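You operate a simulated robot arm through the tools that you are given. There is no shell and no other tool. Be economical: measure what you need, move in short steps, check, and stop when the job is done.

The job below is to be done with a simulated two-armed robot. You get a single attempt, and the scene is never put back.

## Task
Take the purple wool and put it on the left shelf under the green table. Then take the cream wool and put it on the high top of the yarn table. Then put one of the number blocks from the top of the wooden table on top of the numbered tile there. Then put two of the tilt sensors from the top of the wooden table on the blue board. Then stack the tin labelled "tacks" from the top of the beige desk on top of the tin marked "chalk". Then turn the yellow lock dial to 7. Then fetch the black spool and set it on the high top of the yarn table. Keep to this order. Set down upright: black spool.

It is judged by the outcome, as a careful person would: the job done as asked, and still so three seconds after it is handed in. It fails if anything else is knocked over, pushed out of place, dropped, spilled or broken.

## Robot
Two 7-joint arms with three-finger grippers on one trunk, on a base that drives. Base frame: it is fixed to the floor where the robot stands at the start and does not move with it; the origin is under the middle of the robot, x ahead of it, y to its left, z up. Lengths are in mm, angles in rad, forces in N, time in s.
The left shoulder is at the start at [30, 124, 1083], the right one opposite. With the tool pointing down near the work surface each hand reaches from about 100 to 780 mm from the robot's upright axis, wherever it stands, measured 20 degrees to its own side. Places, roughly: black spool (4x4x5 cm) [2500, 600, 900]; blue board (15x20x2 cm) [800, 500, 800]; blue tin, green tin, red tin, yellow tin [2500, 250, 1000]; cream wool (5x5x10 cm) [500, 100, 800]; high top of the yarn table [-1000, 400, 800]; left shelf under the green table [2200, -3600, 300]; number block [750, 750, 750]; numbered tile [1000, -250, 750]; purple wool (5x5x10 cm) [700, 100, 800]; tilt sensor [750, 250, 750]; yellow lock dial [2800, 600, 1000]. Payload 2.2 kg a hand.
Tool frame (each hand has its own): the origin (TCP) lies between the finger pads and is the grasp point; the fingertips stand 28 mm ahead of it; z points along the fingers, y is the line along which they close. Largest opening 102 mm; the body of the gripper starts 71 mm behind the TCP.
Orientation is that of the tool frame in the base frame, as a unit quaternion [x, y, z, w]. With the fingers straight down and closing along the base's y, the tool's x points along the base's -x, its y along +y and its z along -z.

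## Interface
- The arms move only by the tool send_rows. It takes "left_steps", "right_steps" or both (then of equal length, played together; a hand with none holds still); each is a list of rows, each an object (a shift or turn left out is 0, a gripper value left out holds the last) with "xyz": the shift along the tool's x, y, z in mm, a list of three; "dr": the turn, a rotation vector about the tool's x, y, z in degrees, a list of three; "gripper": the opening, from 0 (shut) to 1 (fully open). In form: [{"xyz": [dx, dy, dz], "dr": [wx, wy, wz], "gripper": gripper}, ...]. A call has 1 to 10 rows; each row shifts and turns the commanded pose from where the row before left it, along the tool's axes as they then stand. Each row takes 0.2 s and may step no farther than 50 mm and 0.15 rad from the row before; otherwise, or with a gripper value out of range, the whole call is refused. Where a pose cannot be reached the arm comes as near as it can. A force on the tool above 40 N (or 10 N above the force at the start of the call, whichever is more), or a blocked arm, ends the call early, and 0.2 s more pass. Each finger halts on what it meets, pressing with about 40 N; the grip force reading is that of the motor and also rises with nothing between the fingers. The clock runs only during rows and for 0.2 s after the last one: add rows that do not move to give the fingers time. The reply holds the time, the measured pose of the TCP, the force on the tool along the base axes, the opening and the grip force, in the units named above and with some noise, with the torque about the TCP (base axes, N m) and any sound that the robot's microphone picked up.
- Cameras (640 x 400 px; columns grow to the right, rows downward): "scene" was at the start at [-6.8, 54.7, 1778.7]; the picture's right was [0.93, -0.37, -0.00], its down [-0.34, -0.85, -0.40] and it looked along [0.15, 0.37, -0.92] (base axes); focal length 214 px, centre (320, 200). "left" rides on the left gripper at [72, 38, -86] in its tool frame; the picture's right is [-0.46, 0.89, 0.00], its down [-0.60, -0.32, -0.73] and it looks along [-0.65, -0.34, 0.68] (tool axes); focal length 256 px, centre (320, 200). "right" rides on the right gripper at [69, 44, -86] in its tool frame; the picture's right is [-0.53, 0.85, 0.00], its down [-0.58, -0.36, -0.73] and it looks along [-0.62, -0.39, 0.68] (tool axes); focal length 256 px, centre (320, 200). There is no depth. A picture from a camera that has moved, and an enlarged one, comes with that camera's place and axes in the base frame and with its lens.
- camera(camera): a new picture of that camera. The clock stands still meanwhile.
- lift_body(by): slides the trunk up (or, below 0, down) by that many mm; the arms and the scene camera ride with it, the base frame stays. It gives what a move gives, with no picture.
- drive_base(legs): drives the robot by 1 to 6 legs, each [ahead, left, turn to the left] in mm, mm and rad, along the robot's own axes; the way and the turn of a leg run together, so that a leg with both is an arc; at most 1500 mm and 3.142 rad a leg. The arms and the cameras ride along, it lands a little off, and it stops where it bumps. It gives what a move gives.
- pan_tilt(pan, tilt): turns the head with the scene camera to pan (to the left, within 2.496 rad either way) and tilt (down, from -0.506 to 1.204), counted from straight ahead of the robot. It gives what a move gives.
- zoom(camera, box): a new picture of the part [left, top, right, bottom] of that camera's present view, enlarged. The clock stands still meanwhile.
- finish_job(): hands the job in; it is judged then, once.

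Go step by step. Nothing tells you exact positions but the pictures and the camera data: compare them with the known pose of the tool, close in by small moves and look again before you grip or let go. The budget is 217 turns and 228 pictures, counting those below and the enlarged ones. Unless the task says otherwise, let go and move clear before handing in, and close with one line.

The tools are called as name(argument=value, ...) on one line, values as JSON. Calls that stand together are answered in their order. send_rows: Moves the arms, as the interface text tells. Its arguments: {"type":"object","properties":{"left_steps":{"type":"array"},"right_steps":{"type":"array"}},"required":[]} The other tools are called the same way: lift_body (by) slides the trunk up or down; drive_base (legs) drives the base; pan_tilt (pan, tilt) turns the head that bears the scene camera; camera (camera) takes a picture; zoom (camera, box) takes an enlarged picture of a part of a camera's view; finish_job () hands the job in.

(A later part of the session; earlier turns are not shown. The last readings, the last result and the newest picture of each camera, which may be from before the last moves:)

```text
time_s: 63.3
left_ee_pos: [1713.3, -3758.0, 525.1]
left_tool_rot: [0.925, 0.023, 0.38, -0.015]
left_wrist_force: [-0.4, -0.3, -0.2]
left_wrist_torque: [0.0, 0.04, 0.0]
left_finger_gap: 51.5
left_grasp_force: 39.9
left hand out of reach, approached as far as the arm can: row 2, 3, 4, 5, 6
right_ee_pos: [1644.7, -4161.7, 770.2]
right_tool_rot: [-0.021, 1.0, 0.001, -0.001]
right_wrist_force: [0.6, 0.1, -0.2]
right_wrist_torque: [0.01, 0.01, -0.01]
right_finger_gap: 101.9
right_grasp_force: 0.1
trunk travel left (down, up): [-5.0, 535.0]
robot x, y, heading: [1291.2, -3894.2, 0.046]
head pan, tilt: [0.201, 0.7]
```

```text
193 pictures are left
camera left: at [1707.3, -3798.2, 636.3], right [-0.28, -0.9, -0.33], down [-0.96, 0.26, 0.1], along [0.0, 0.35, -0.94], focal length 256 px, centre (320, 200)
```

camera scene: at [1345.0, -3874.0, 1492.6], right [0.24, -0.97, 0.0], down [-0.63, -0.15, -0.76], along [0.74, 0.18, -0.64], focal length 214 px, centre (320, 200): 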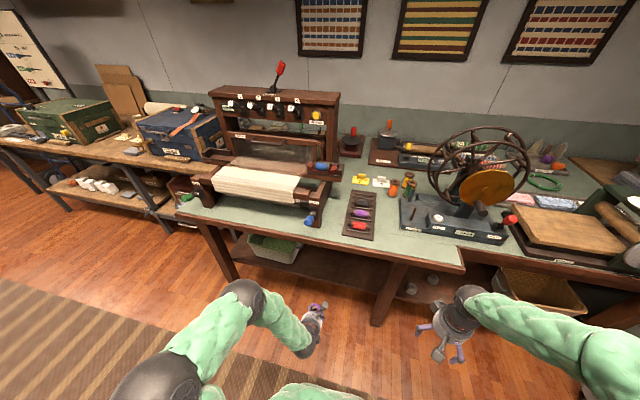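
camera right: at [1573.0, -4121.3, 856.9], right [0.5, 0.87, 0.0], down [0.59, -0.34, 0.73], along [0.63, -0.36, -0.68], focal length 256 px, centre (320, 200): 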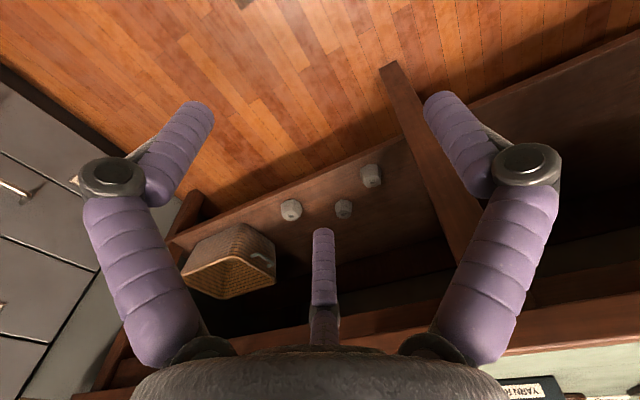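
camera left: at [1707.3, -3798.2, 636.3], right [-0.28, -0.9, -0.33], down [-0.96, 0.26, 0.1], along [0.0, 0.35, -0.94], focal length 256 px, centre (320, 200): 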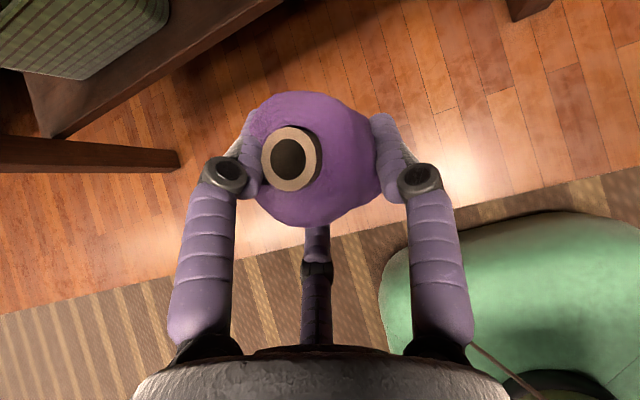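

The arm is near a limit close in. I extend forward, where it should reach lower.

send_rows(left_steps=[{"xyz": [28, -20, 28]}, {"xyz": [28, -20, 28]}, {"xyz": [28, -20, 28]}, {"xyz": [14, -20, 14]}, {}])

send_rows(left_steps=[{"xyz": [-28, 0, 28]}, {"xyz": [-28, 0, 28]}, {"xyz": [-10, 0, 10]}, {}])

camera(camera="scene")

```text
time_s: 64.5
left_ee_pos: [1816.7, -3710.1, 538.6]
left_tool_rot: [0.924, 0.023, 0.381, -0.013]
left_wrist_force: [-1.0, 0.4, -0.5]
left_wrist_torque: [0.01, -0.01, -0.04]
left_finger_gap: 51.5
left_grasp_force: 40.7
left hand out of reach, approached as far as the arm can: row 1, 2, 4
right_ee_pos: [1644.1, -4160.5, 770.7]
right_tool_rot: [-0.021, 1.0, 0.001, 0.0]
right_wrist_force: [-0.2, -0.4, -0.2]
right_wrist_torque: [0.01, 0.02, 0.01]
right_finger_gap: 102.2
right_grasp_force: 0.1
trunk travel left (down, up): [-5.0, 535.0]
robot x, y, heading: [1291.7, -3895.3, 0.046]
head pan, tilt: [0.201, 0.7]
```

```text
time_s: 65.5
left_ee_pos: [1818.5, -3733.1, 484.8]
left_tool_rot: [0.925, 0.024, 0.379, -0.015]
left_wrist_force: [-0.2, 0.2, -0.8]
left_wrist_torque: [0.03, 0.01, 0.02]
left_finger_gap: 51.6
left_grasp_force: 39.6
left hand out of reach, approached as far as the arm can: row 1, 2, 3
right_ee_pos: [1643.2, -4161.2, 770.4]
right_tool_rot: [-0.021, 1.0, 0.001, 0.0]
right_wrist_force: [-0.5, 0.2, -0.3]
right_wrist_torque: [-0.01, 0.01, -0.01]
right_finger_gap: 102.0
right_grasp_force: 0.1
trunk travel left (down, up): [-5.0, 535.0]
robot x, y, heading: [1290.9, -3894.0, 0.043]
head pan, tilt: [0.201, 0.7]
```

```text
192 pictures are left
camera scene: at [1344.7, -3873.8, 1492.6], right [0.24, -0.97, 0.0], down [-0.63, -0.15, -0.76], along [0.74, 0.18, -0.64], focal length 214 px, centre (320, 200)
```

scene: 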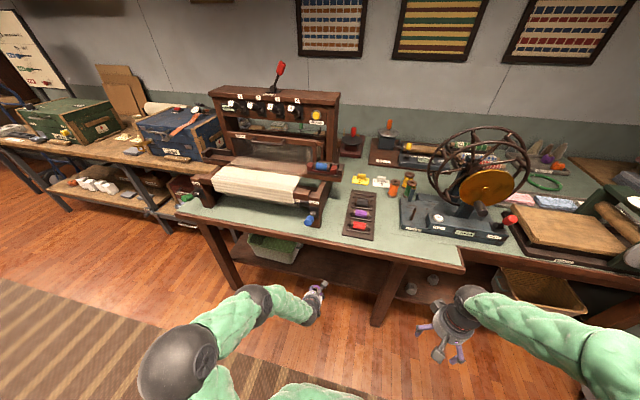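

The limits ease toward the robot's middle, so I shift the hand right while going forward and down.

send_rows(left_steps=[{"xyz": [0, 30, 0]}, {"xyz": [0, 30, 0]}, {"xyz": [-2, 0, 40]}, {"xyz": [-2, 0, 40]}, {"xyz": [-2, 0, 40]}, {}])

camera(camera="left")

```text
time_s: 66.9
left_ee_pos: [1902.9, -3790.2, 395.7]
left_tool_rot: [0.924, 0.021, 0.383, -0.009]
left_wrist_force: [-0.2, -0.3, 0.7]
left_wrist_torque: [0.02, 0.02, 0.01]
left_finger_gap: 51.7
left_grasp_force: 40.4
right_ee_pos: [1644.8, -4161.2, 768.3]
right_tool_rot: [-0.022, 1.0, 0.001, 0.0]
right_wrist_force: [0.0, 0.6, 0.1]
right_wrist_torque: [0.03, -0.02, -0.01]
right_finger_gap: 102.1
right_grasp_force: 0.0
trunk travel left (down, up): [-5.0, 535.0]
robot x, y, heading: [1292.1, -3890.1, 0.047]
head pan, tilt: [0.201, 0.7]
```

```text
191 pictures are left
camera left: at [1894.6, -3828.9, 508.3], right [-0.29, -0.9, -0.33], down [-0.96, 0.27, 0.09], along [0.01, 0.34, -0.94], focal length 256 px, centre (320, 200)
```

left: 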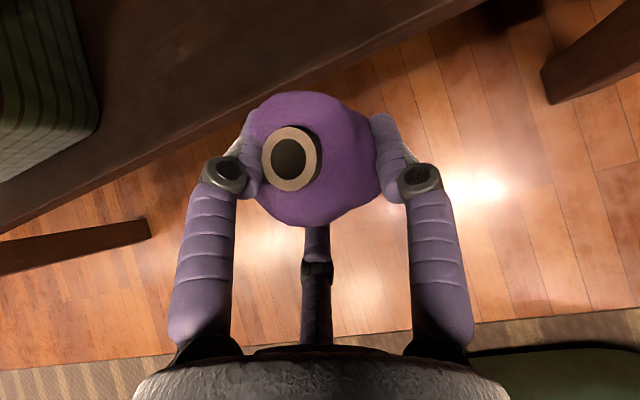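

Reachable. I raise a bit so the wool clears the shelf edge, drive 110 mm ahead and look.

send_rows(left_steps=[{"xyz": [25, 0, -25]}, {"xyz": [20, 0, -20]}, {}])

drive_base(legs=[[110, 0, -0.045]])

camera(camera="left")

camera(camera="right")

camera(camera="scene")

```text
time_s: 67.7
left_ee_pos: [1902.8, -3788.7, 460.1]
left_tool_rot: [0.924, 0.021, 0.382, -0.009]
left_wrist_force: [-0.2, -0.6, -0.4]
left_wrist_torque: [0.0, 0.01, 0.0]
left_finger_gap: 51.5
left_grasp_force: 40.2
right_ee_pos: [1644.0, -4161.8, 770.7]
right_tool_rot: [-0.021, 1.0, 0.001, 0.001]
right_wrist_force: [-1.2, 0.2, 0.2]
right_wrist_torque: [0.0, -0.01, -0.02]
right_finger_gap: 102.3
right_grasp_force: 0.1
trunk travel left (down, up): [-5.0, 535.0]
robot x, y, heading: [1289.6, -3894.0, 0.04]
head pan, tilt: [0.201, 0.7]
```

```text
time_s: 68.9
left_ee_pos: [2019.0, -3816.2, 461.4]
left_tool_rot: [0.924, 0.0, 0.383, 0.0]
left_wrist_force: [0.3, 0.7, 0.7]
left_wrist_torque: [0.01, -0.01, 0.02]
left_finger_gap: 51.9
left_grasp_force: 39.8
right_ee_pos: [1741.1, -4176.7, 769.3]
right_tool_rot: [0.003, 1.0, 0.001, 0.0]
right_wrist_force: [0.7, -0.9, 0.0]
right_wrist_torque: [-0.03, 0.0, 0.05]
right_finger_gap: 101.8
right_grasp_force: 0.0
trunk travel left (down, up): [-5.0, 535.0]
robot x, y, heading: [1398.3, -3891.5, -0.005]
head pan, tilt: [0.201, 0.7]
```

```text
190 pictures are left
camera left: at [2009.1, -3854.5, 571.9], right [-0.33, -0.88, -0.33], down [-0.94, 0.32, 0.09], along [0.02, 0.34, -0.94], focal length 256 px, centre (320, 200)
```

left: 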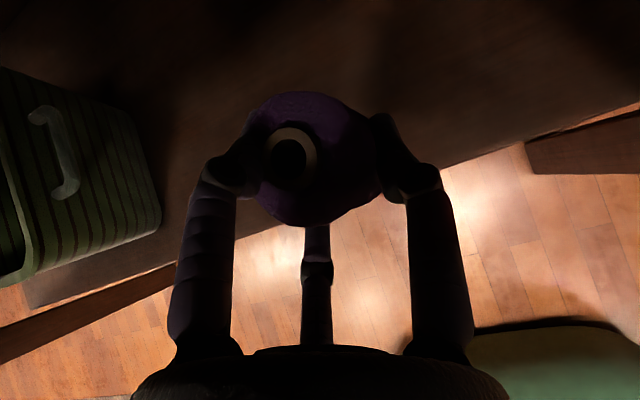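

```text
189 pictures are left
camera right: at [1673.1, -4132.3, 856.7], right [0.54, 0.84, 0.0], down [0.58, -0.37, 0.73], along [0.62, -0.39, -0.68], focal length 256 px, centre (320, 200)
```

right: 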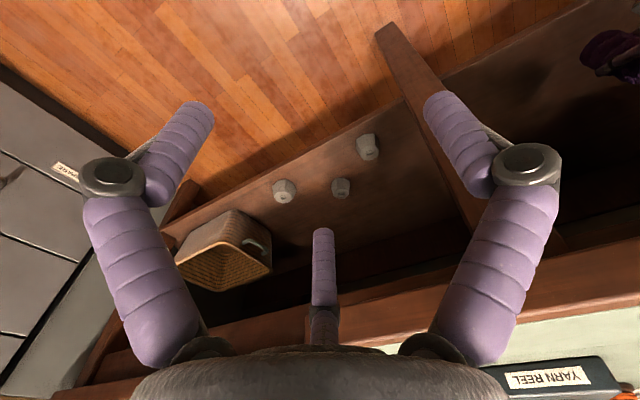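

```text
188 pictures are left
camera scene: at [1457.0, -3874.5, 1492.5], right [0.19, -0.98, 0.0], down [-0.63, -0.13, -0.76], along [0.75, 0.15, -0.64], focal length 214 px, centre (320, 200)
```

scene: 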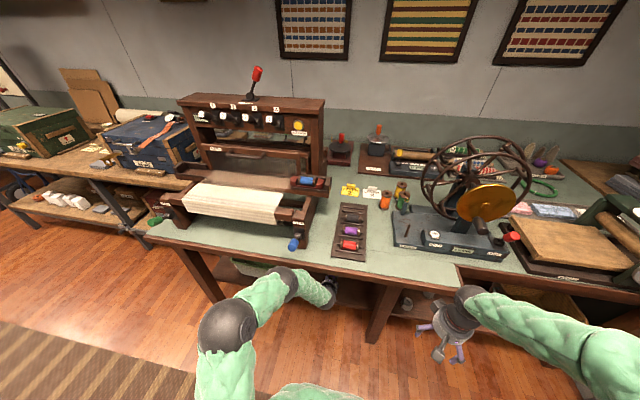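

The wool is over the shelf edge (x≈2000). I move 60 mm further in and lower toward the shelf, watching force.

send_rows(left_steps=[{"xyz": [21, 0, 21]}, {"xyz": [21, 0, 21]}, {"xyz": [-17, 0, 17]}, {"xyz": [-17, 0, 17]}, {}])

camera(camera="left")

```text
time_s: 70.1
left_ee_pos: [2080.5, -3816.2, 413.4]
left_tool_rot: [0.924, -0.001, 0.383, 0.0]
left_wrist_force: [0.1, -0.1, -0.5]
left_wrist_torque: [0.01, -0.04, -0.03]
left_finger_gap: 51.8
left_grasp_force: 39.4
right_ee_pos: [1742.8, -4174.8, 770.5]
right_tool_rot: [0.003, 1.0, 0.001, 0.0]
right_wrist_force: [0.4, 0.5, 0.7]
right_wrist_torque: [-0.02, 0.0, 0.0]
right_finger_gap: 101.9
right_grasp_force: 0.1
trunk travel left (down, up): [-5.0, 535.0]
robot x, y, heading: [1402.4, -3889.6, -0.005]
head pan, tilt: [0.201, 0.7]
```

```text
187 pictures are left
camera left: at [2070.4, -3854.8, 524.9], right [-0.33, -0.88, -0.33], down [-0.94, 0.32, 0.09], along [0.03, 0.34, -0.94], focal length 256 px, centre (320, 200)
```

left: 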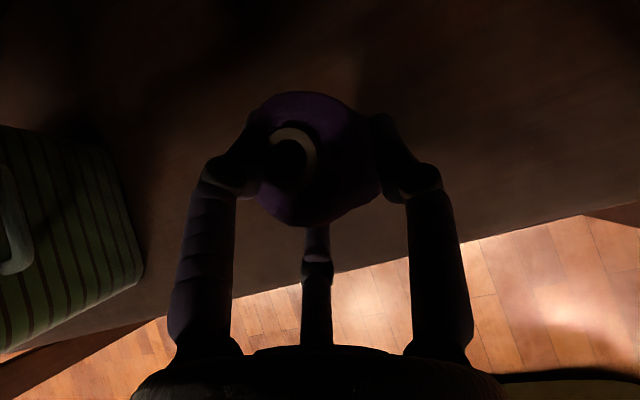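

Good clearance. I lower in small steps.

send_rows(left_steps=[{"xyz": [-7, 0, 7]}, {"xyz": [-7, 0, 7]}, {"xyz": [-6, 0, 6]}, {}])

send_rows(left_steps=[{"xyz": [-3.5, 0, 3.5]}, {"xyz": [-3.5, 0, 3.5]}, {}])

zoom(camera="right", box=[440, 0, 640, 125])

```text
time_s: 71.1
left_ee_pos: [2078.2, -3814.4, 384.6]
left_tool_rot: [0.924, -0.001, 0.382, 0.001]
left_wrist_force: [0.9, -0.4, 0.6]
left_wrist_torque: [0.0, 0.0, 0.02]
left_finger_gap: 51.5
left_grasp_force: 40.6
right_ee_pos: [1740.7, -4175.7, 768.5]
right_tool_rot: [0.002, 1.0, 0.0, 0.0]
right_wrist_force: [0.1, 0.0, -0.5]
right_wrist_torque: [-0.01, -0.04, -0.01]
right_finger_gap: 101.6
right_grasp_force: 0.1
trunk travel left (down, up): [-5.0, 535.0]
robot x, y, heading: [1399.3, -3892.0, -0.0]
head pan, tilt: [0.201, 0.7]
```

```text
time_s: 71.9
left_ee_pos: [2077.1, -3816.2, 373.3]
left_tool_rot: [0.924, -0.001, 0.383, 0.0]
left_wrist_force: [0.3, 0.1, -0.1]
left_wrist_torque: [0.05, -0.01, -0.02]
left_finger_gap: 51.6
left_grasp_force: 40.1
right_ee_pos: [1741.3, -4175.8, 770.2]
right_tool_rot: [0.003, 1.0, 0.001, 0.0]
right_wrist_force: [-0.3, 0.0, -0.1]
right_wrist_torque: [-0.02, 0.02, 0.0]
right_finger_gap: 102.0
right_grasp_force: 0.1
trunk travel left (down, up): [-5.0, 535.0]
robot x, y, heading: [1400.6, -3895.4, -0.003]
head pan, tilt: [0.201, 0.7]
```

```text
3.20 times, centred on (540, 62) of right
camera zoom: at [1672.8, -4132.3, 856.8], right [0.54, 0.84, 0.0], down [0.58, -0.37, 0.73], along [0.62, -0.39, -0.68], focal length 819 px, centre (-384, 640)
```

zoom: 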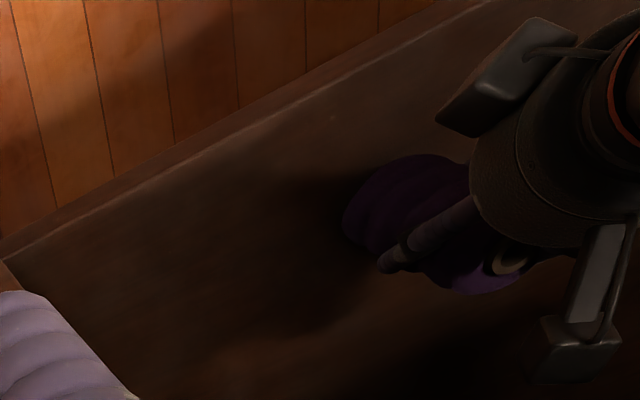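

The right camera gives a side view; not in contact yet. I continue in small steps.

send_rows(left_steps=[{"xyz": [-2.8, 0, 2.8]}, {"xyz": [-2.8, 0, 2.8]}, {}])

send_rows(left_steps=[{"xyz": [-2.8, 0, 2.8]}, {}])

zoom(camera="right", box=[520, 0, 640, 75])

```text
time_s: 72.7
left_ee_pos: [2078.7, -3815.7, 368.4]
left_tool_rot: [0.924, -0.001, 0.383, 0.0]
left_wrist_force: [-4.1, -0.5, 11.5]
left_wrist_torque: [-0.05, 0.15, -0.03]
left_finger_gap: 51.8
left_grasp_force: 40.1
right_ee_pos: [1741.3, -4175.4, 769.6]
right_tool_rot: [0.003, 1.0, 0.001, 0.0]
right_wrist_force: [0.1, -1.0, 0.8]
right_wrist_torque: [-0.01, 0.03, 0.03]
right_finger_gap: 102.0
right_grasp_force: 0.0
trunk travel left (down, up): [-5.0, 535.0]
robot x, y, heading: [1401.1, -3890.1, -0.005]
head pan, tilt: [0.201, 0.7]
```

```text
time_s: 73.4
left_ee_pos: [2082.7, -3816.1, 366.0]
left_tool_rot: [0.921, -0.001, 0.389, -0.001]
left_wrist_force: [2.3, -2.3, 5.9]
left_wrist_torque: [-0.09, -0.17, -0.03]
left_finger_gap: 51.8
left_grasp_force: 39.8
right_ee_pos: [1741.3, -4175.5, 770.0]
right_tool_rot: [0.003, 1.0, 0.001, 0.001]
right_wrist_force: [-0.1, -0.1, -0.1]
right_wrist_torque: [-0.01, 0.0, 0.01]
right_finger_gap: 101.8
right_grasp_force: 0.1
trunk travel left (down, up): [-5.0, 535.0]
robot x, y, heading: [1397.1, -3890.2, -0.005]
head pan, tilt: [0.201, 0.7]
stopped in row 2 (left hand): the force on the tool passed its limit at 40 N (the readings are from after the stop); the commanded pose is now the measured one
```

```text
5.33 times, centred on (580, 38) of right
camera zoom: at [1672.1, -4132.5, 856.5], right [0.54, 0.84, 0.0], down [0.57, -0.37, 0.73], along [0.62, -0.39, -0.68], focal length 1365 px, centre (-1067, 1067)
```

zoom: 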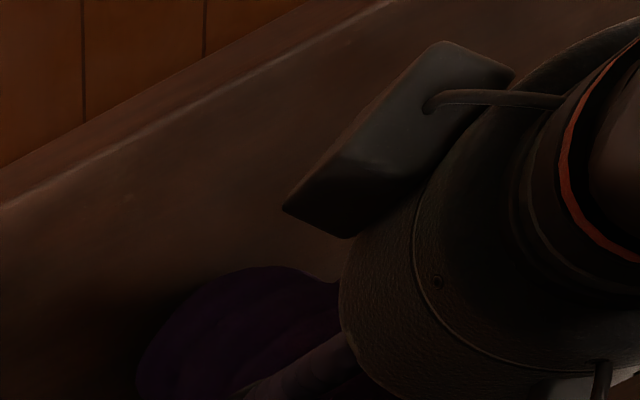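

The wool stands on the shelf. I open the fingers and withdraw backward-up.

send_rows(left_steps=[{"gripper": 0.6}, {"gripper": 0.85}, {}, {}])

send_rows(left_steps=[{"xyz": [0, 0, -15]}, {"xyz": [0, 0, -25]}, {"xyz": [0, 0, -40]}, {}])

camera(camera="left")

zoom(camera="right", box=[440, 0, 640, 125])

```text
time_s: 74.4
left_ee_pos: [2080.5, -3816.1, 364.8]
left_tool_rot: [0.923, -0.001, 0.386, 0.0]
left_wrist_force: [0.6, 1.0, 0.4]
left_wrist_torque: [-0.02, -0.01, 0.0]
left_finger_gap: 86.5
left_grasp_force: 0.1
right_ee_pos: [1740.8, -4175.3, 769.9]
right_tool_rot: [0.004, 1.0, 0.001, 0.0]
right_wrist_force: [0.1, -0.8, -0.4]
right_wrist_torque: [0.0, -0.01, -0.02]
right_finger_gap: 102.0
right_grasp_force: 0.0
trunk travel left (down, up): [-5.0, 535.0]
robot x, y, heading: [1402.1, -3887.5, -0.007]
head pan, tilt: [0.201, 0.7]
```

```text
time_s: 75.4
left_ee_pos: [2023.4, -3815.0, 420.9]
left_tool_rot: [0.923, -0.001, 0.386, 0.0]
left_wrist_force: [-0.1, -0.1, 0.3]
left_wrist_torque: [0.01, -0.02, -0.02]
left_finger_gap: 86.8
left_grasp_force: 0.0
right_ee_pos: [1741.0, -4176.4, 770.3]
right_tool_rot: [0.003, 1.0, 0.001, 0.0]
right_wrist_force: [-0.5, -0.5, -0.3]
right_wrist_torque: [0.01, -0.05, 0.01]
right_finger_gap: 102.1
right_grasp_force: 0.0
trunk travel left (down, up): [-5.0, 535.0]
robot x, y, heading: [1400.5, -3889.9, -0.002]
head pan, tilt: [0.201, 0.7]
```

```text
184 pictures are left
camera left: at [2012.8, -3854.8, 531.8], right [-0.33, -0.88, -0.33], down [-0.94, 0.32, 0.08], along [0.03, 0.34, -0.94], focal length 256 px, centre (320, 200)
```

left: 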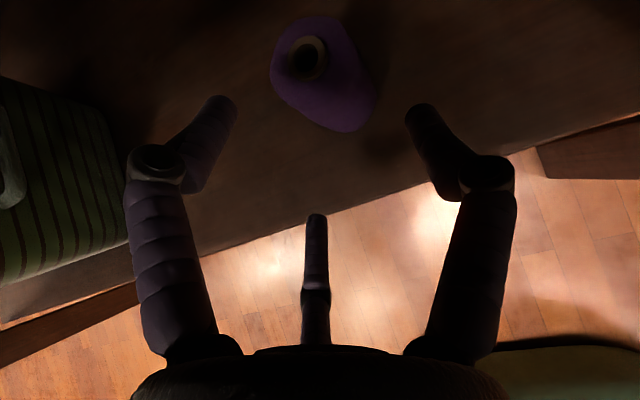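

```text
3.20 times, centred on (540, 62) of right
camera zoom: at [1672.3, -4132.4, 856.8], right [0.54, 0.84, 0.0], down [0.57, -0.37, 0.73], along [0.62, -0.39, -0.68], focal length 819 px, centre (-384, 640)
```

zoom: 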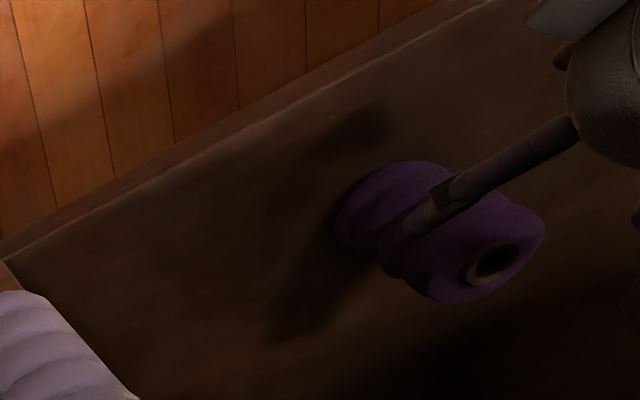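

Purple wool stands on the left shelf. I back out, raise the trunk, and retract the hand.

drive_base(legs=[[-520, 0, 0]])

lift_body(by=320)

send_rows(left_steps=[{"xyz": [10, 0, -45], "gripper": 1}, {"xyz": [10, 0, -45]}, {"xyz": [10, 0, -45]}, {"xyz": [30, -20, -30]}, {"xyz": [30, -20, -30]}, {"xyz": [30, -20, -30]}, {"xyz": [30, -20, -30]}, {"xyz": [30, -20, -30]}, {}])

zoom(camera="scene", box=[200, 150, 480, 325])

```text
time_s: 78.4
left_ee_pos: [1505.4, -3815.1, 421.0]
left_tool_rot: [0.922, -0.005, 0.386, 0.001]
left_wrist_force: [0.3, -0.3, 0.3]
left_wrist_torque: [0.04, 0.0, 0.01]
left_finger_gap: 87.0
left_grasp_force: 0.0
right_ee_pos: [1223.1, -4171.6, 769.7]
right_tool_rot: [0.005, 1.0, 0.001, 0.0]
right_wrist_force: [0.2, -0.2, 0.5]
right_wrist_torque: [-0.04, -0.01, 0.01]
right_finger_gap: 102.0
right_grasp_force: 0.0
trunk travel left (down, up): [-5.0, 535.0]
robot x, y, heading: [880.5, -3886.4, -0.011]
head pan, tilt: [0.201, 0.7]
```

```text
time_s: 81.6
left_ee_pos: [1505.8, -3814.5, 740.3]
left_tool_rot: [0.923, -0.003, 0.386, 0.001]
left_wrist_force: [0.0, 0.2, -0.1]
left_wrist_torque: [0.0, -0.03, 0.0]
left_finger_gap: 86.7
left_grasp_force: 0.1
right_ee_pos: [1222.8, -4173.9, 1090.1]
right_tool_rot: [0.004, 1.0, 0.001, 0.0]
right_wrist_force: [0.0, 0.1, -0.7]
right_wrist_torque: [0.0, 0.01, 0.01]
right_finger_gap: 102.2
right_grasp_force: 0.1
trunk travel left (down, up): [-325.0, 215.0]
robot x, y, heading: [879.3, -3889.9, -0.009]
head pan, tilt: [0.201, 0.7]
```

```text
time_s: 83.6
left_ee_pos: [1431.7, -3712.8, 1069.3]
left_tool_rot: [0.923, -0.004, 0.385, 0.001]
left_wrist_force: [0.9, 0.1, 0.7]
left_wrist_torque: [0.0, -0.01, -0.01]
left_finger_gap: 101.7
left_grasp_force: 0.1
right_ee_pos: [1221.1, -4173.2, 1090.1]
right_tool_rot: [0.004, 1.0, 0.0, 0.0]
right_wrist_force: [1.6, 0.2, -1.0]
right_wrist_torque: [0.02, 0.02, 0.0]
right_finger_gap: 102.0
right_grasp_force: 0.0
trunk travel left (down, up): [-325.0, 215.0]
robot x, y, heading: [885.7, -3884.6, -0.013]
head pan, tilt: [0.201, 0.7]
```

```text
2.29 times, centred on (340, 238) of scene
camera zoom: at [939.2, -3871.2, 1812.5], right [0.19, -0.98, 0.0], down [-0.63, -0.12, -0.76], along [0.75, 0.15, -0.64], focal length 490 px, centre (274, 114)
```

zoom: 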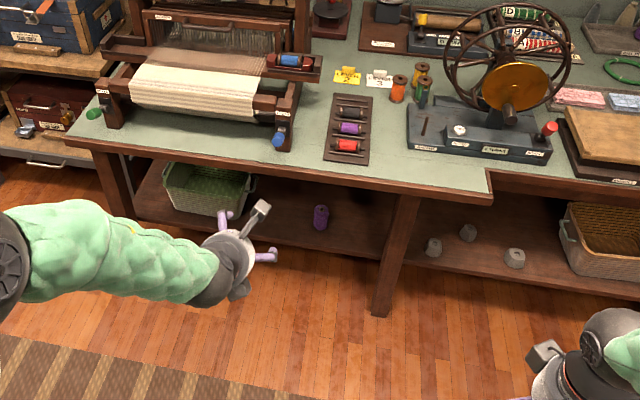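

The purple wool stands on the shelf. I restore the left hand's normal orientation and drive back toward the wooden table.

send_rows(left_steps=[{"dr": [0, -7.5, 0]}, {"dr": [0, -7.5, 0]}, {"dr": [0, -7.5, 0]}, {"dr": [0, -7.5, 0]}, {"dr": [0, -7.5, 0]}, {"dr": [0, -7.5, 0]}, {"xyz": [-40, 0, 0]}, {"xyz": [-40, 0, 0]}, {"xyz": [-40, -30, 0]}, {}])

send_rows(left_steps=[{"dr": [0, 0, -8.5]}, {"dr": [0, 0, -8.5]}, {"dr": [0, 0, -8.5]}, {"dr": [0, 0, -8.5]}, {"dr": [0, 0, -8.5]}, {"dr": [0, 0, -8.5]}, {"dr": [0, 0, -8.5]}, {"dr": [0, 0, -8.5]}, {"dr": [0, 0, -8.5]}, {"dr": [0, 0, -8.5]}])

send_rows(left_steps=[{"dr": [0, 0, -8.5]}, {"dr": [0, 0, -8.5]}, {"dr": [0, 0, -8.5]}, {"dr": [0, 0, -8.5]}, {"dr": [0, 0, -8.5]}, {"dr": [0, 0, -8.5]}, {"dr": [0, 0, -8.5]}, {"dr": [0, 0, -8.5]}, {"dr": [0, 0, -8.5]}, {"dr": [0, 0, -8.5]}])

send_rows(left_steps=[{"dr": [0, 0, -8.5]}, {"dr": [0, 0, -1.5]}, {}])

drive_base(legs=[[0, 1100, 0.01], [0, 1100, 0], [0, 0, -0.8], [-1500, 0, 0]])

```text
time_s: 85.8
left_ee_pos: [1313.1, -3683.6, 1067.3]
left_tool_rot: [1.0, -0.003, 0.003, -0.001]
left_wrist_force: [0.4, 0.2, -0.9]
left_wrist_torque: [0.03, -0.01, 0.03]
left_finger_gap: 102.0
left_grasp_force: 0.1
right_ee_pos: [1223.8, -4175.1, 1090.1]
right_tool_rot: [0.004, 1.0, 0.001, -0.001]
right_wrist_force: [-0.5, -0.4, 0.5]
right_wrist_torque: [0.01, 0.06, -0.03]
right_finger_gap: 102.0
right_grasp_force: 0.1
trunk travel left (down, up): [-325.0, 215.0]
robot x, y, heading: [884.4, -3887.5, -0.012]
head pan, tilt: [0.201, 0.7]
```

```text
time_s: 88.0
left_ee_pos: [1310.4, -3684.4, 1067.7]
left_tool_rot: [0.738, 0.674, 0.003, 0.002]
left_wrist_force: [-0.7, 0.8, 0.2]
left_wrist_torque: [0.02, -0.02, 0.02]
left_finger_gap: 101.8
left_grasp_force: 0.1
right_ee_pos: [1221.8, -4173.6, 1090.0]
right_tool_rot: [0.005, 1.0, 0.002, 0.0]
right_wrist_force: [0.0, 0.7, 0.4]
right_wrist_torque: [-0.01, 0.0, 0.04]
right_finger_gap: 102.1
right_grasp_force: 0.1
trunk travel left (down, up): [-325.0, 215.0]
robot x, y, heading: [879.9, -3882.8, -0.012]
head pan, tilt: [0.201, 0.7]
```

```text
time_s: 90.2
left_ee_pos: [1309.9, -3684.1, 1067.8]
left_tool_rot: [0.089, 0.996, 0.001, 0.003]
left_wrist_force: [-0.7, -0.6, 0.2]
left_wrist_torque: [0.0, 0.04, 0.01]
left_finger_gap: 102.1
left_grasp_force: 0.0
right_ee_pos: [1221.6, -4172.9, 1089.2]
right_tool_rot: [0.004, 1.0, 0.001, 0.0]
right_wrist_force: [0.0, 0.6, -0.1]
right_wrist_torque: [0.0, -0.01, 0.01]
right_finger_gap: 102.0
right_grasp_force: 0.1
trunk travel left (down, up): [-325.0, 215.0]
robot x, y, heading: [882.3, -3887.1, -0.009]
head pan, tilt: [0.201, 0.7]
```

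```text
time_s: 91.0
left_ee_pos: [1310.4, -3684.3, 1068.1]
left_tool_rot: [0.003, 1.0, 0.001, 0.003]
left_wrist_force: [-0.3, 0.3, 0.0]
left_wrist_torque: [0.02, -0.01, 0.0]
left_finger_gap: 101.8
left_grasp_force: 0.0
right_ee_pos: [1222.9, -4172.3, 1090.2]
right_tool_rot: [0.005, 1.0, 0.001, 0.0]
right_wrist_force: [0.7, 0.3, 0.0]
right_wrist_torque: [-0.03, -0.01, 0.01]
right_finger_gap: 101.8
right_grasp_force: 0.1
trunk travel left (down, up): [-325.0, 215.0]
robot x, y, heading: [882.8, -3888.2, -0.012]
head pan, tilt: [0.201, 0.7]
```

```text
time_s: 111.0
left_ee_pos: [325.2, -755.4, 1067.0]
left_tool_rot: [0.41, 0.912, -0.001, 0.003]
left_wrist_force: [0.4, 0.4, 0.3]
left_wrist_torque: [-0.03, 0.03, 0.04]
left_finger_gap: 101.9
left_grasp_force: 0.0
right_ee_pos: [-97.4, -1015.9, 1090.2]
right_tool_rot: [0.411, 0.911, 0.0, 0.001]
right_wrist_force: [0.3, 0.0, 0.0]
right_wrist_torque: [-0.03, -0.01, 0.01]
right_finger_gap: 102.1
right_grasp_force: 0.1
trunk travel left (down, up): [-325.0, 215.0]
robot x, y, heading: [-108.6, -574.4, -0.849]
head pan, tilt: [0.201, 0.7]
```

Back near the start. I turn to face the table and return to the original spot.

drive_base(legs=[[0, 0, 0.849], [0, 574, 0], [108, 0, 0]])

pan_tilt(pan=0.1, tilt=0.95)

camera(camera="scene")

```text
time_s: 117.2
left_ee_pos: [419.7, 199.4, 1066.3]
left_tool_rot: [-0.006, 1.0, 0.001, 0.003]
left_wrist_force: [0.3, -0.2, 0.2]
left_wrist_torque: [-0.01, 0.02, -0.01]
left_finger_gap: 101.9
left_grasp_force: 0.0
right_ee_pos: [338.6, -291.2, 1090.6]
right_tool_rot: [-0.003, 1.0, 0.001, -0.001]
right_wrist_force: [0.3, 0.0, -0.8]
right_wrist_torque: [-0.03, 0.06, 0.0]
right_finger_gap: 101.9
right_grasp_force: 0.1
trunk travel left (down, up): [-325.0, 215.0]
robot x, y, heading: [-1.6, -8.8, 0.007]
head pan, tilt: [0.201, 0.7]
```

```text
time_s: 118.0
left_ee_pos: [417.9, 199.1, 1067.2]
left_tool_rot: [-0.005, 1.0, 0.001, 0.003]
left_wrist_force: [-0.9, -1.0, 0.5]
left_wrist_torque: [-0.03, -0.02, 0.03]
left_finger_gap: 102.0
left_grasp_force: 0.0
right_ee_pos: [337.2, -291.8, 1090.7]
right_tool_rot: [-0.003, 1.0, 0.001, 0.001]
right_wrist_force: [-0.3, -1.4, 0.1]
right_wrist_torque: [-0.01, 0.01, 0.01]
right_finger_gap: 102.1
right_grasp_force: 0.0
trunk travel left (down, up): [-325.0, 215.0]
robot x, y, heading: [-8.7, -8.2, 0.009]
head pan, tilt: [0.099, 0.949]
```

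```text
181 pictures are left
camera scene: at [37.4, -3.6, 1792.8], right [0.11, -0.99, 0.0], down [-0.81, -0.09, -0.58], along [0.58, 0.06, -0.81], focal length 214 px, centre (320, 200)
```

scene: 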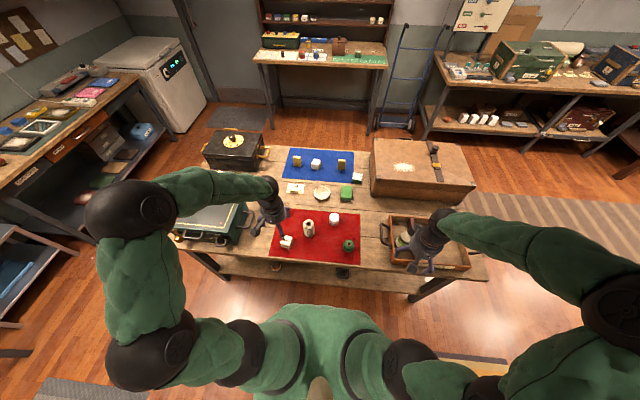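

I move the left hand above the cream wool (~[532,104], top ≈900).

send_rows(left_steps=[{"xyz": [-28, -24, 27]}, {"xyz": [-28, -24, 27]}, {"xyz": [-28, -24, 27]}, {"xyz": [-28, -24, 27]}, {}])

camera(camera="left")

zoom(camera="scene", box=[250, 170, 370, 265])

```text
time_s: 119.2
left_ee_pos: [527.7, 102.2, 959.8]
left_tool_rot: [-0.005, 1.0, 0.001, 0.003]
left_wrist_force: [0.1, -0.3, -0.6]
left_wrist_torque: [0.0, 0.0, -0.03]
left_finger_gap: 102.1
left_grasp_force: 0.1
right_ee_pos: [337.2, -291.1, 1090.5]
right_tool_rot: [-0.004, 1.0, 0.0, 0.0]
right_wrist_force: [-0.6, 0.4, 0.5]
right_wrist_torque: [-0.01, -0.05, 0.03]
right_finger_gap: 101.6
right_grasp_force: 0.0
trunk travel left (down, up): [-325.0, 215.0]
robot x, y, heading: [-4.7, -14.8, 0.005]
head pan, tilt: [0.099, 0.949]
```

```text
180 pictures are left
camera left: at [455.8, 139.3, 1045.3], right [0.46, 0.89, 0.0], down [0.6, -0.31, 0.74], along [0.66, -0.33, -0.68], focal length 256 px, centre (320, 200)
```

left: 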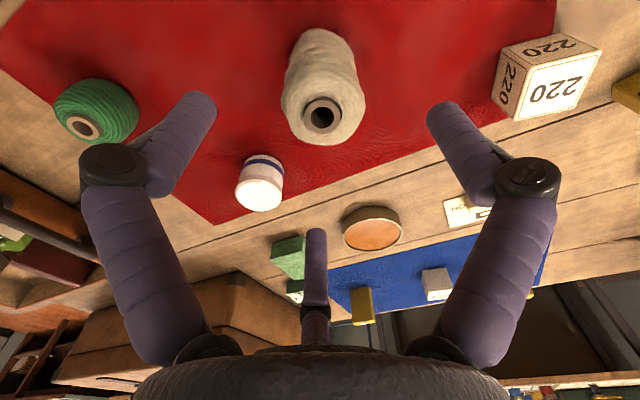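

```text
4.21 times, centred on (310, 218) of scene
camera zoom: at [36.9, -3.0, 1792.8], right [0.11, -0.99, 0.0], down [-0.81, -0.09, -0.58], along [0.58, 0.06, -0.81], focal length 903 px, centre (362, 126)
```

zoom: 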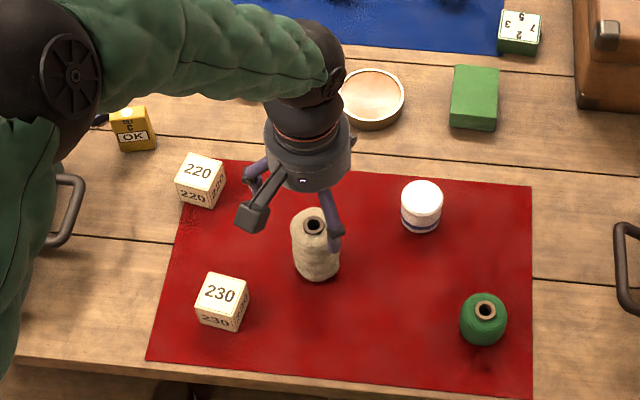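

Centered over the cream wool. I descend and grip.

send_rows(left_steps=[{"xyz": [0, 1, 46]}, {"xyz": [0, 0, 44]}, {}, {"gripper": 0}, {}, {}, {}])

send_rows(left_steps=[{"xyz": [0, 0, -40]}, {"xyz": [0, 0, -45]}, {"xyz": [0, 0, -45]}, {"xyz": [25, 25, -30]}, {"xyz": [25, 25, -30]}, {"xyz": [25, 25, 0]}, {}])

camera(camera="left")

```text
time_s: 120.8
left_ee_pos: [530.8, 103.7, 873.7]
left_tool_rot: [-0.004, 1.0, 0.001, 0.004]
left_wrist_force: [1.8, 1.7, 4.2]
left_wrist_torque: [0.1, -0.18, 0.04]
left_finger_gap: 44.7
left_grasp_force: 39.9
right_ee_pos: [336.7, -291.2, 1090.1]
right_tool_rot: [-0.004, 1.0, 0.0, 0.0]
right_wrist_force: [-0.1, 0.3, -0.2]
right_wrist_torque: [0.0, 0.01, 0.01]
right_finger_gap: 101.8
right_grasp_force: 0.0
trunk travel left (down, up): [-325.0, 215.0]
robot x, y, heading: [-5.9, -11.6, 0.009]
head pan, tilt: [0.099, 0.949]
```

```text
time_s: 122.4
left_ee_pos: [457.2, 178.8, 1058.9]
left_tool_rot: [-0.005, 1.0, 0.001, 0.002]
left_wrist_force: [-1.1, 0.7, -0.2]
left_wrist_torque: [0.01, 0.01, -0.02]
left_finger_gap: 44.7
left_grasp_force: 40.1
right_ee_pos: [338.3, -291.0, 1088.7]
right_tool_rot: [-0.004, 1.0, 0.001, -0.001]
right_wrist_force: [1.0, 0.4, 0.2]
right_wrist_torque: [0.03, -0.02, -0.01]
right_finger_gap: 102.2
right_grasp_force: 0.1
trunk travel left (down, up): [-325.0, 215.0]
robot x, y, heading: [-5.1, -7.7, 0.008]
head pan, tilt: [0.099, 0.949]
```

```text
178 pictures are left
camera left: at [384.1, 215.4, 1144.3], right [0.46, 0.89, 0.0], down [0.6, -0.31, 0.73], along [0.65, -0.33, -0.68], focal length 256 px, centre (320, 200)
```

left: 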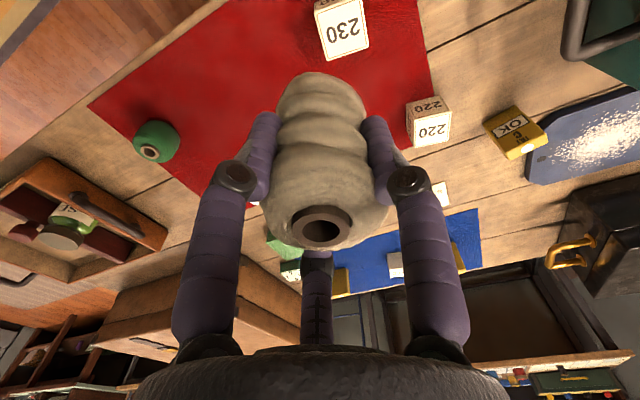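

Cream wool held. I back off a bit, turn around to face the yarn table and look.

drive_base(legs=[[-120, -100, 0], [0, 0, 1.35], [0, 0, 1.35]])

pan_tilt(pan=0.0, tilt=0.75)

camera(camera="scene")

```text
time_s: 130.4
left_ee_pos: [-620.6, -74.2, 1059.8]
left_tool_rot: [0.973, -0.229, -0.003, 0.0]
left_wrist_force: [-0.2, -0.4, -0.4]
left_wrist_torque: [0.02, 0.0, 0.0]
left_finger_gap: 43.2
left_grasp_force: 39.7
right_ee_pos: [-300.8, 291.2, 1089.5]
right_tool_rot: [0.973, -0.231, 0.0, 0.001]
right_wrist_force: [-0.5, 0.1, -0.7]
right_wrist_torque: [0.02, -0.01, 0.01]
right_finger_gap: 102.1
right_grasp_force: 0.1
trunk travel left (down, up): [-325.0, 215.0]
robot x, y, heading: [-120.3, -113.1, 2.675]
head pan, tilt: [0.099, 0.949]
```

```text
time_s: 131.1
left_ee_pos: [-621.3, -72.3, 1058.9]
left_tool_rot: [0.973, -0.229, -0.004, 0.0]
left_wrist_force: [0.2, 0.5, -1.4]
left_wrist_torque: [-0.03, 0.01, 0.0]
left_finger_gap: 43.0
left_grasp_force: 40.1
right_ee_pos: [-300.7, 290.9, 1090.9]
right_tool_rot: [0.973, -0.23, 0.0, 0.001]
right_wrist_force: [-0.3, 0.4, 0.5]
right_wrist_torque: [0.01, 0.01, 0.0]
right_finger_gap: 101.8
right_grasp_force: 0.1
trunk travel left (down, up): [-325.0, 215.0]
robot x, y, heading: [-120.8, -113.6, 2.674]
head pan, tilt: [0.0, 0.75]
```

```text
177 pictures are left
camera scene: at [-168.9, -90.4, 1808.2], right [0.45, 0.89, 0.0], down [0.61, -0.31, -0.73], along [-0.65, 0.33, -0.68], focal length 214 px, centre (320, 200)
```

scene: 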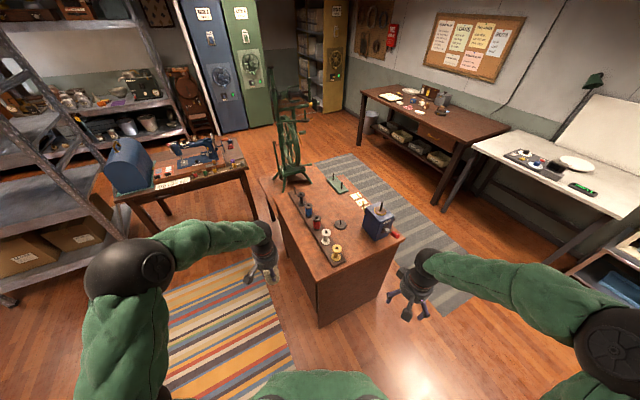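

I zoom on the yarn table to see its tops.

zoom(camera="scene", box=[230, 110, 420, 330])

zoom(camera="scene", box=[100, 110, 270, 230])

```text
1.82 times, centred on (325, 220) of scene
camera zoom: at [-168.9, -90.4, 1808.2], right [0.45, 0.89, 0.0], down [0.61, -0.31, -0.73], along [-0.65, 0.33, -0.68], focal length 390 px, centre (311, 164)
```

zoom: 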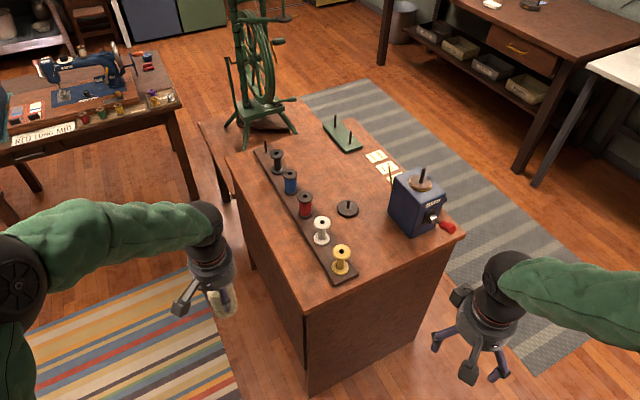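

```text
3.33 times, centred on (185, 170) of scene
camera zoom: at [-168.9, -90.4, 1808.2], right [0.45, 0.89, 0.0], down [0.61, -0.31, -0.73], along [-0.65, 0.33, -0.68], focal length 715 px, centre (770, 300)
```

zoom: 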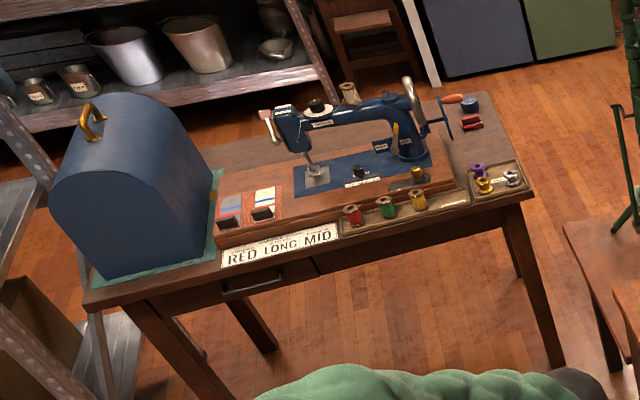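

The yarn table's nearer, higher block is the high top; free space is around [-680,400]. I face it squarely (−x) and strafe so the left hand lines up.

drive_base(legs=[[0, 0, 0.467], [30, -700, 0]])

pan_tilt(pan=0.2, tilt=1.0)

camera(camera="scene")

camera(camera="left")

```text
time_s: 136.3
left_ee_pos: [-619.1, 399.7, 1059.3]
left_tool_rot: [1.0, 0.008, -0.003, 0.001]
left_wrist_force: [-0.2, 1.3, 0.4]
left_wrist_torque: [0.01, -0.04, -0.01]
left_finger_gap: 37.8
left_grasp_force: 40.2
right_ee_pos: [-504.6, 871.1, 1089.3]
right_tool_rot: [1.0, 0.007, 0.0, 0.002]
right_wrist_force: [0.0, -0.8, 0.2]
right_wrist_torque: [-0.03, 0.03, 0.02]
right_finger_gap: 102.1
right_grasp_force: 0.1
trunk travel left (down, up): [-325.0, 215.0]
robot x, y, heading: [-156.6, 589.3, -3.124]
head pan, tilt: [0.0, 0.75]
```

```text
time_s: 137.1
left_ee_pos: [-619.0, 398.6, 1058.6]
left_tool_rot: [1.0, 0.007, -0.004, 0.001]
left_wrist_force: [0.6, -0.3, -0.9]
left_wrist_torque: [-0.03, -0.03, 0.0]
left_finger_gap: 37.5
left_grasp_force: 40.3
right_ee_pos: [-503.7, 870.4, 1089.5]
right_tool_rot: [1.0, 0.007, 0.0, 0.001]
right_wrist_force: [-0.5, -0.5, 0.9]
right_wrist_torque: [0.02, -0.01, -0.03]
right_finger_gap: 102.0
right_grasp_force: 0.0
trunk travel left (down, up): [-325.0, 215.0]
robot x, y, heading: [-160.8, 596.0, -3.132]
head pan, tilt: [0.201, 1.0]
```

```text
174 pictures are left
camera scene: at [-195.5, 578.5, 1789.2], right [-0.21, 0.98, 0.0], down [0.82, 0.18, -0.54], along [-0.53, -0.11, -0.84], focal length 214 px, centre (320, 200)
```

scene: 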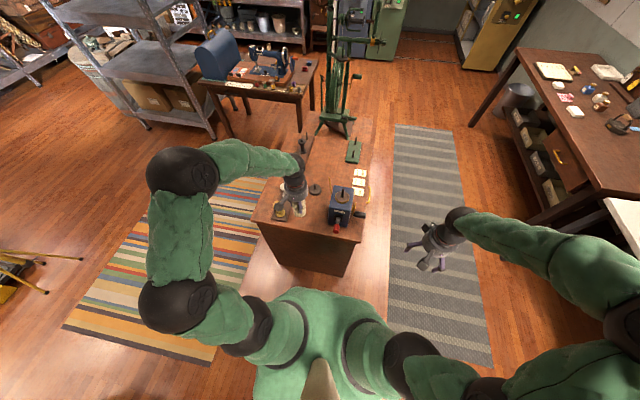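

```text
173 pictures are left
camera left: at [-545.8, 362.2, 1144.3], right [-0.45, -0.89, 0.0], down [-0.6, 0.31, 0.73], along [-0.66, 0.33, -0.68], focal length 256 px, centre (320, 200)
```

left: 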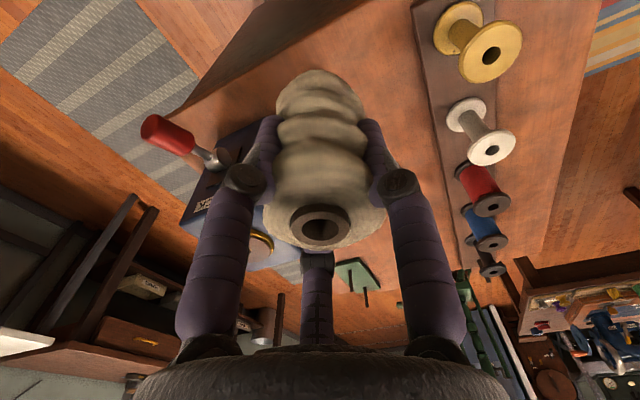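

Clear spot confirmed at about [-680,400]. I hold the soft wool at fixed opening, move over it and descend partway.

send_rows(left_steps=[{"xyz": [-30, 0, 0], "gripper": 0.35}, {"xyz": [-30, 0, 0]}, {"xyz": [0, 0, 40]}, {"xyz": [0, 0, 40]}, {"xyz": [0, 0, 40]}, {"xyz": [0, 0, 25]}, {}])

camera(camera="left")

zoom(camera="scene", box=[230, 140, 390, 290])

```text
time_s: 138.7
left_ee_pos: [-679.7, 400.5, 914.5]
left_tool_rot: [1.0, 0.008, -0.004, 0.002]
left_wrist_force: [-0.1, 0.3, 0.0]
left_wrist_torque: [-0.01, 0.0, -0.01]
left_finger_gap: 37.5
left_grasp_force: 39.9
right_ee_pos: [-503.7, 871.3, 1089.7]
right_tool_rot: [1.0, 0.007, 0.0, 0.001]
right_wrist_force: [0.1, 0.1, 0.4]
right_wrist_torque: [0.02, 0.03, 0.02]
right_finger_gap: 102.0
right_grasp_force: 0.0
trunk travel left (down, up): [-325.0, 215.0]
robot x, y, heading: [-159.8, 593.0, -3.132]
head pan, tilt: [0.201, 1.0]
```

```text
172 pictures are left
camera left: at [-607.0, 362.8, 1000.1], right [-0.45, -0.89, 0.0], down [-0.6, 0.31, 0.73], along [-0.66, 0.33, -0.68], focal length 256 px, centre (320, 200)
```

left: 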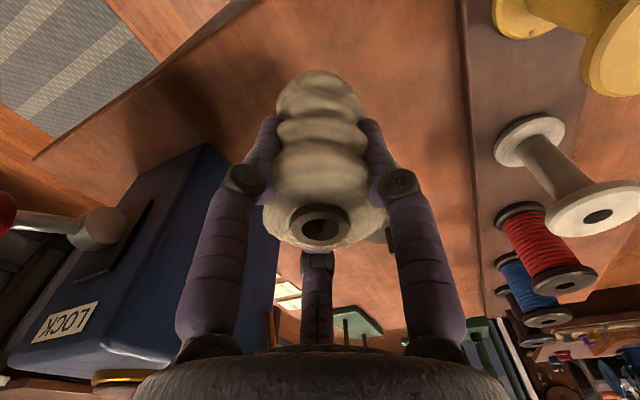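

```text
2.67 times, centred on (310, 215) of scene
camera zoom: at [-195.1, 578.9, 1789.2], right [-0.21, 0.98, 0.0], down [0.82, 0.18, -0.54], along [-0.53, -0.11, -0.84], focal length 572 px, centre (347, 160)
```

zoom: 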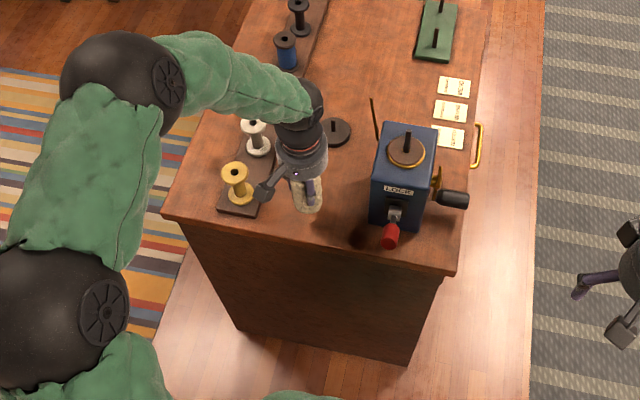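

Placement is clear. I lower gently to contact.

send_rows(left_steps=[{"xyz": [0, 0, 20]}, {"xyz": [0, 0, 10]}, {"xyz": [0, 0, 5]}, {}])

send_rows(left_steps=[{"xyz": [0, 0, 5]}, {}])

```text
time_s: 139.7
left_ee_pos: [-680.4, 399.0, 877.7]
left_tool_rot: [1.0, 0.008, -0.004, 0.001]
left_wrist_force: [0.1, 0.8, -0.3]
left_wrist_torque: [-0.01, -0.02, 0.04]
left_finger_gap: 37.8
left_grasp_force: 40.4
right_ee_pos: [-502.8, 870.3, 1090.2]
right_tool_rot: [1.0, 0.007, 0.0, 0.001]
right_wrist_force: [-0.1, -0.4, 0.3]
right_wrist_torque: [-0.02, 0.0, 0.04]
right_finger_gap: 101.9
right_grasp_force: 0.1
trunk travel left (down, up): [-325.0, 215.0]
robot x, y, heading: [-157.8, 596.8, -3.126]
head pan, tilt: [0.201, 1.0]
```

```text
time_s: 140.3
left_ee_pos: [-680.6, 398.4, 874.1]
left_tool_rot: [1.0, 0.008, -0.004, 0.002]
left_wrist_force: [0.0, -0.3, 0.8]
left_wrist_torque: [0.01, -0.01, -0.04]
left_finger_gap: 37.7
left_grasp_force: 40.5
right_ee_pos: [-502.5, 871.4, 1089.6]
right_tool_rot: [1.0, 0.007, 0.0, 0.001]
right_wrist_force: [0.5, 0.8, -0.1]
right_wrist_torque: [0.03, -0.02, 0.0]
right_finger_gap: 101.7
right_grasp_force: 0.1
trunk travel left (down, up): [-325.0, 215.0]
robot x, y, heading: [-157.8, 593.1, -3.127]
head pan, tilt: [0.201, 1.0]
```

send_rows(left_steps=[{"xyz": [0, 0, 4]}, {"xyz": [0, 0, 3]}, {}])

zoom(camera="scene", box=[280, 170, 340, 230])

```text
time_s: 140.8
left_ee_pos: [-681.8, 399.3, 873.6]
left_tool_rot: [1.0, 0.009, -0.005, 0.002]
left_wrist_force: [13.8, 3.1, 28.9]
left_wrist_torque: [0.41, -1.05, -0.06]
left_finger_gap: 38.0
left_grasp_force: 40.0
right_ee_pos: [-502.1, 872.1, 1090.2]
right_tool_rot: [1.0, 0.006, -0.001, 0.001]
right_wrist_force: [0.3, -0.2, -0.2]
right_wrist_torque: [-0.01, -0.02, -0.03]
right_finger_gap: 102.2
right_grasp_force: 0.1
trunk travel left (down, up): [-325.0, 215.0]
robot x, y, heading: [-155.3, 593.3, -3.128]
head pan, tilt: [0.201, 1.0]
stopped in row 2 (left hand): the force on the tool passed its limit at 44 N (the readings are from after the stop); the commanded pose is now the measured one
```

```text
6.67 times, centred on (310, 200) of scene
camera zoom: at [-191.8, 580.2, 1789.5], right [-0.21, 0.98, 0.0], down [0.82, 0.18, -0.54], along [-0.53, -0.12, -0.84], focal length 1430 px, centre (387, 200)
```

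zoom: 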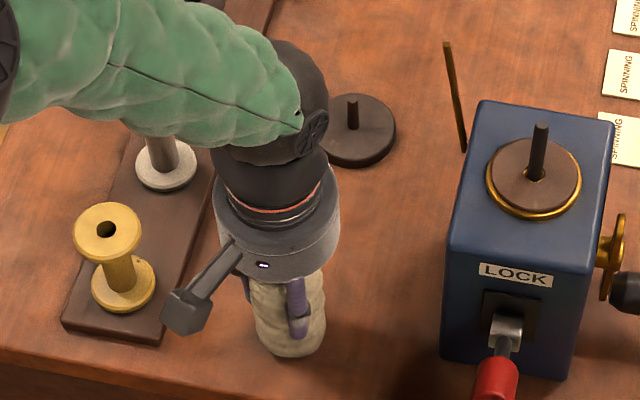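

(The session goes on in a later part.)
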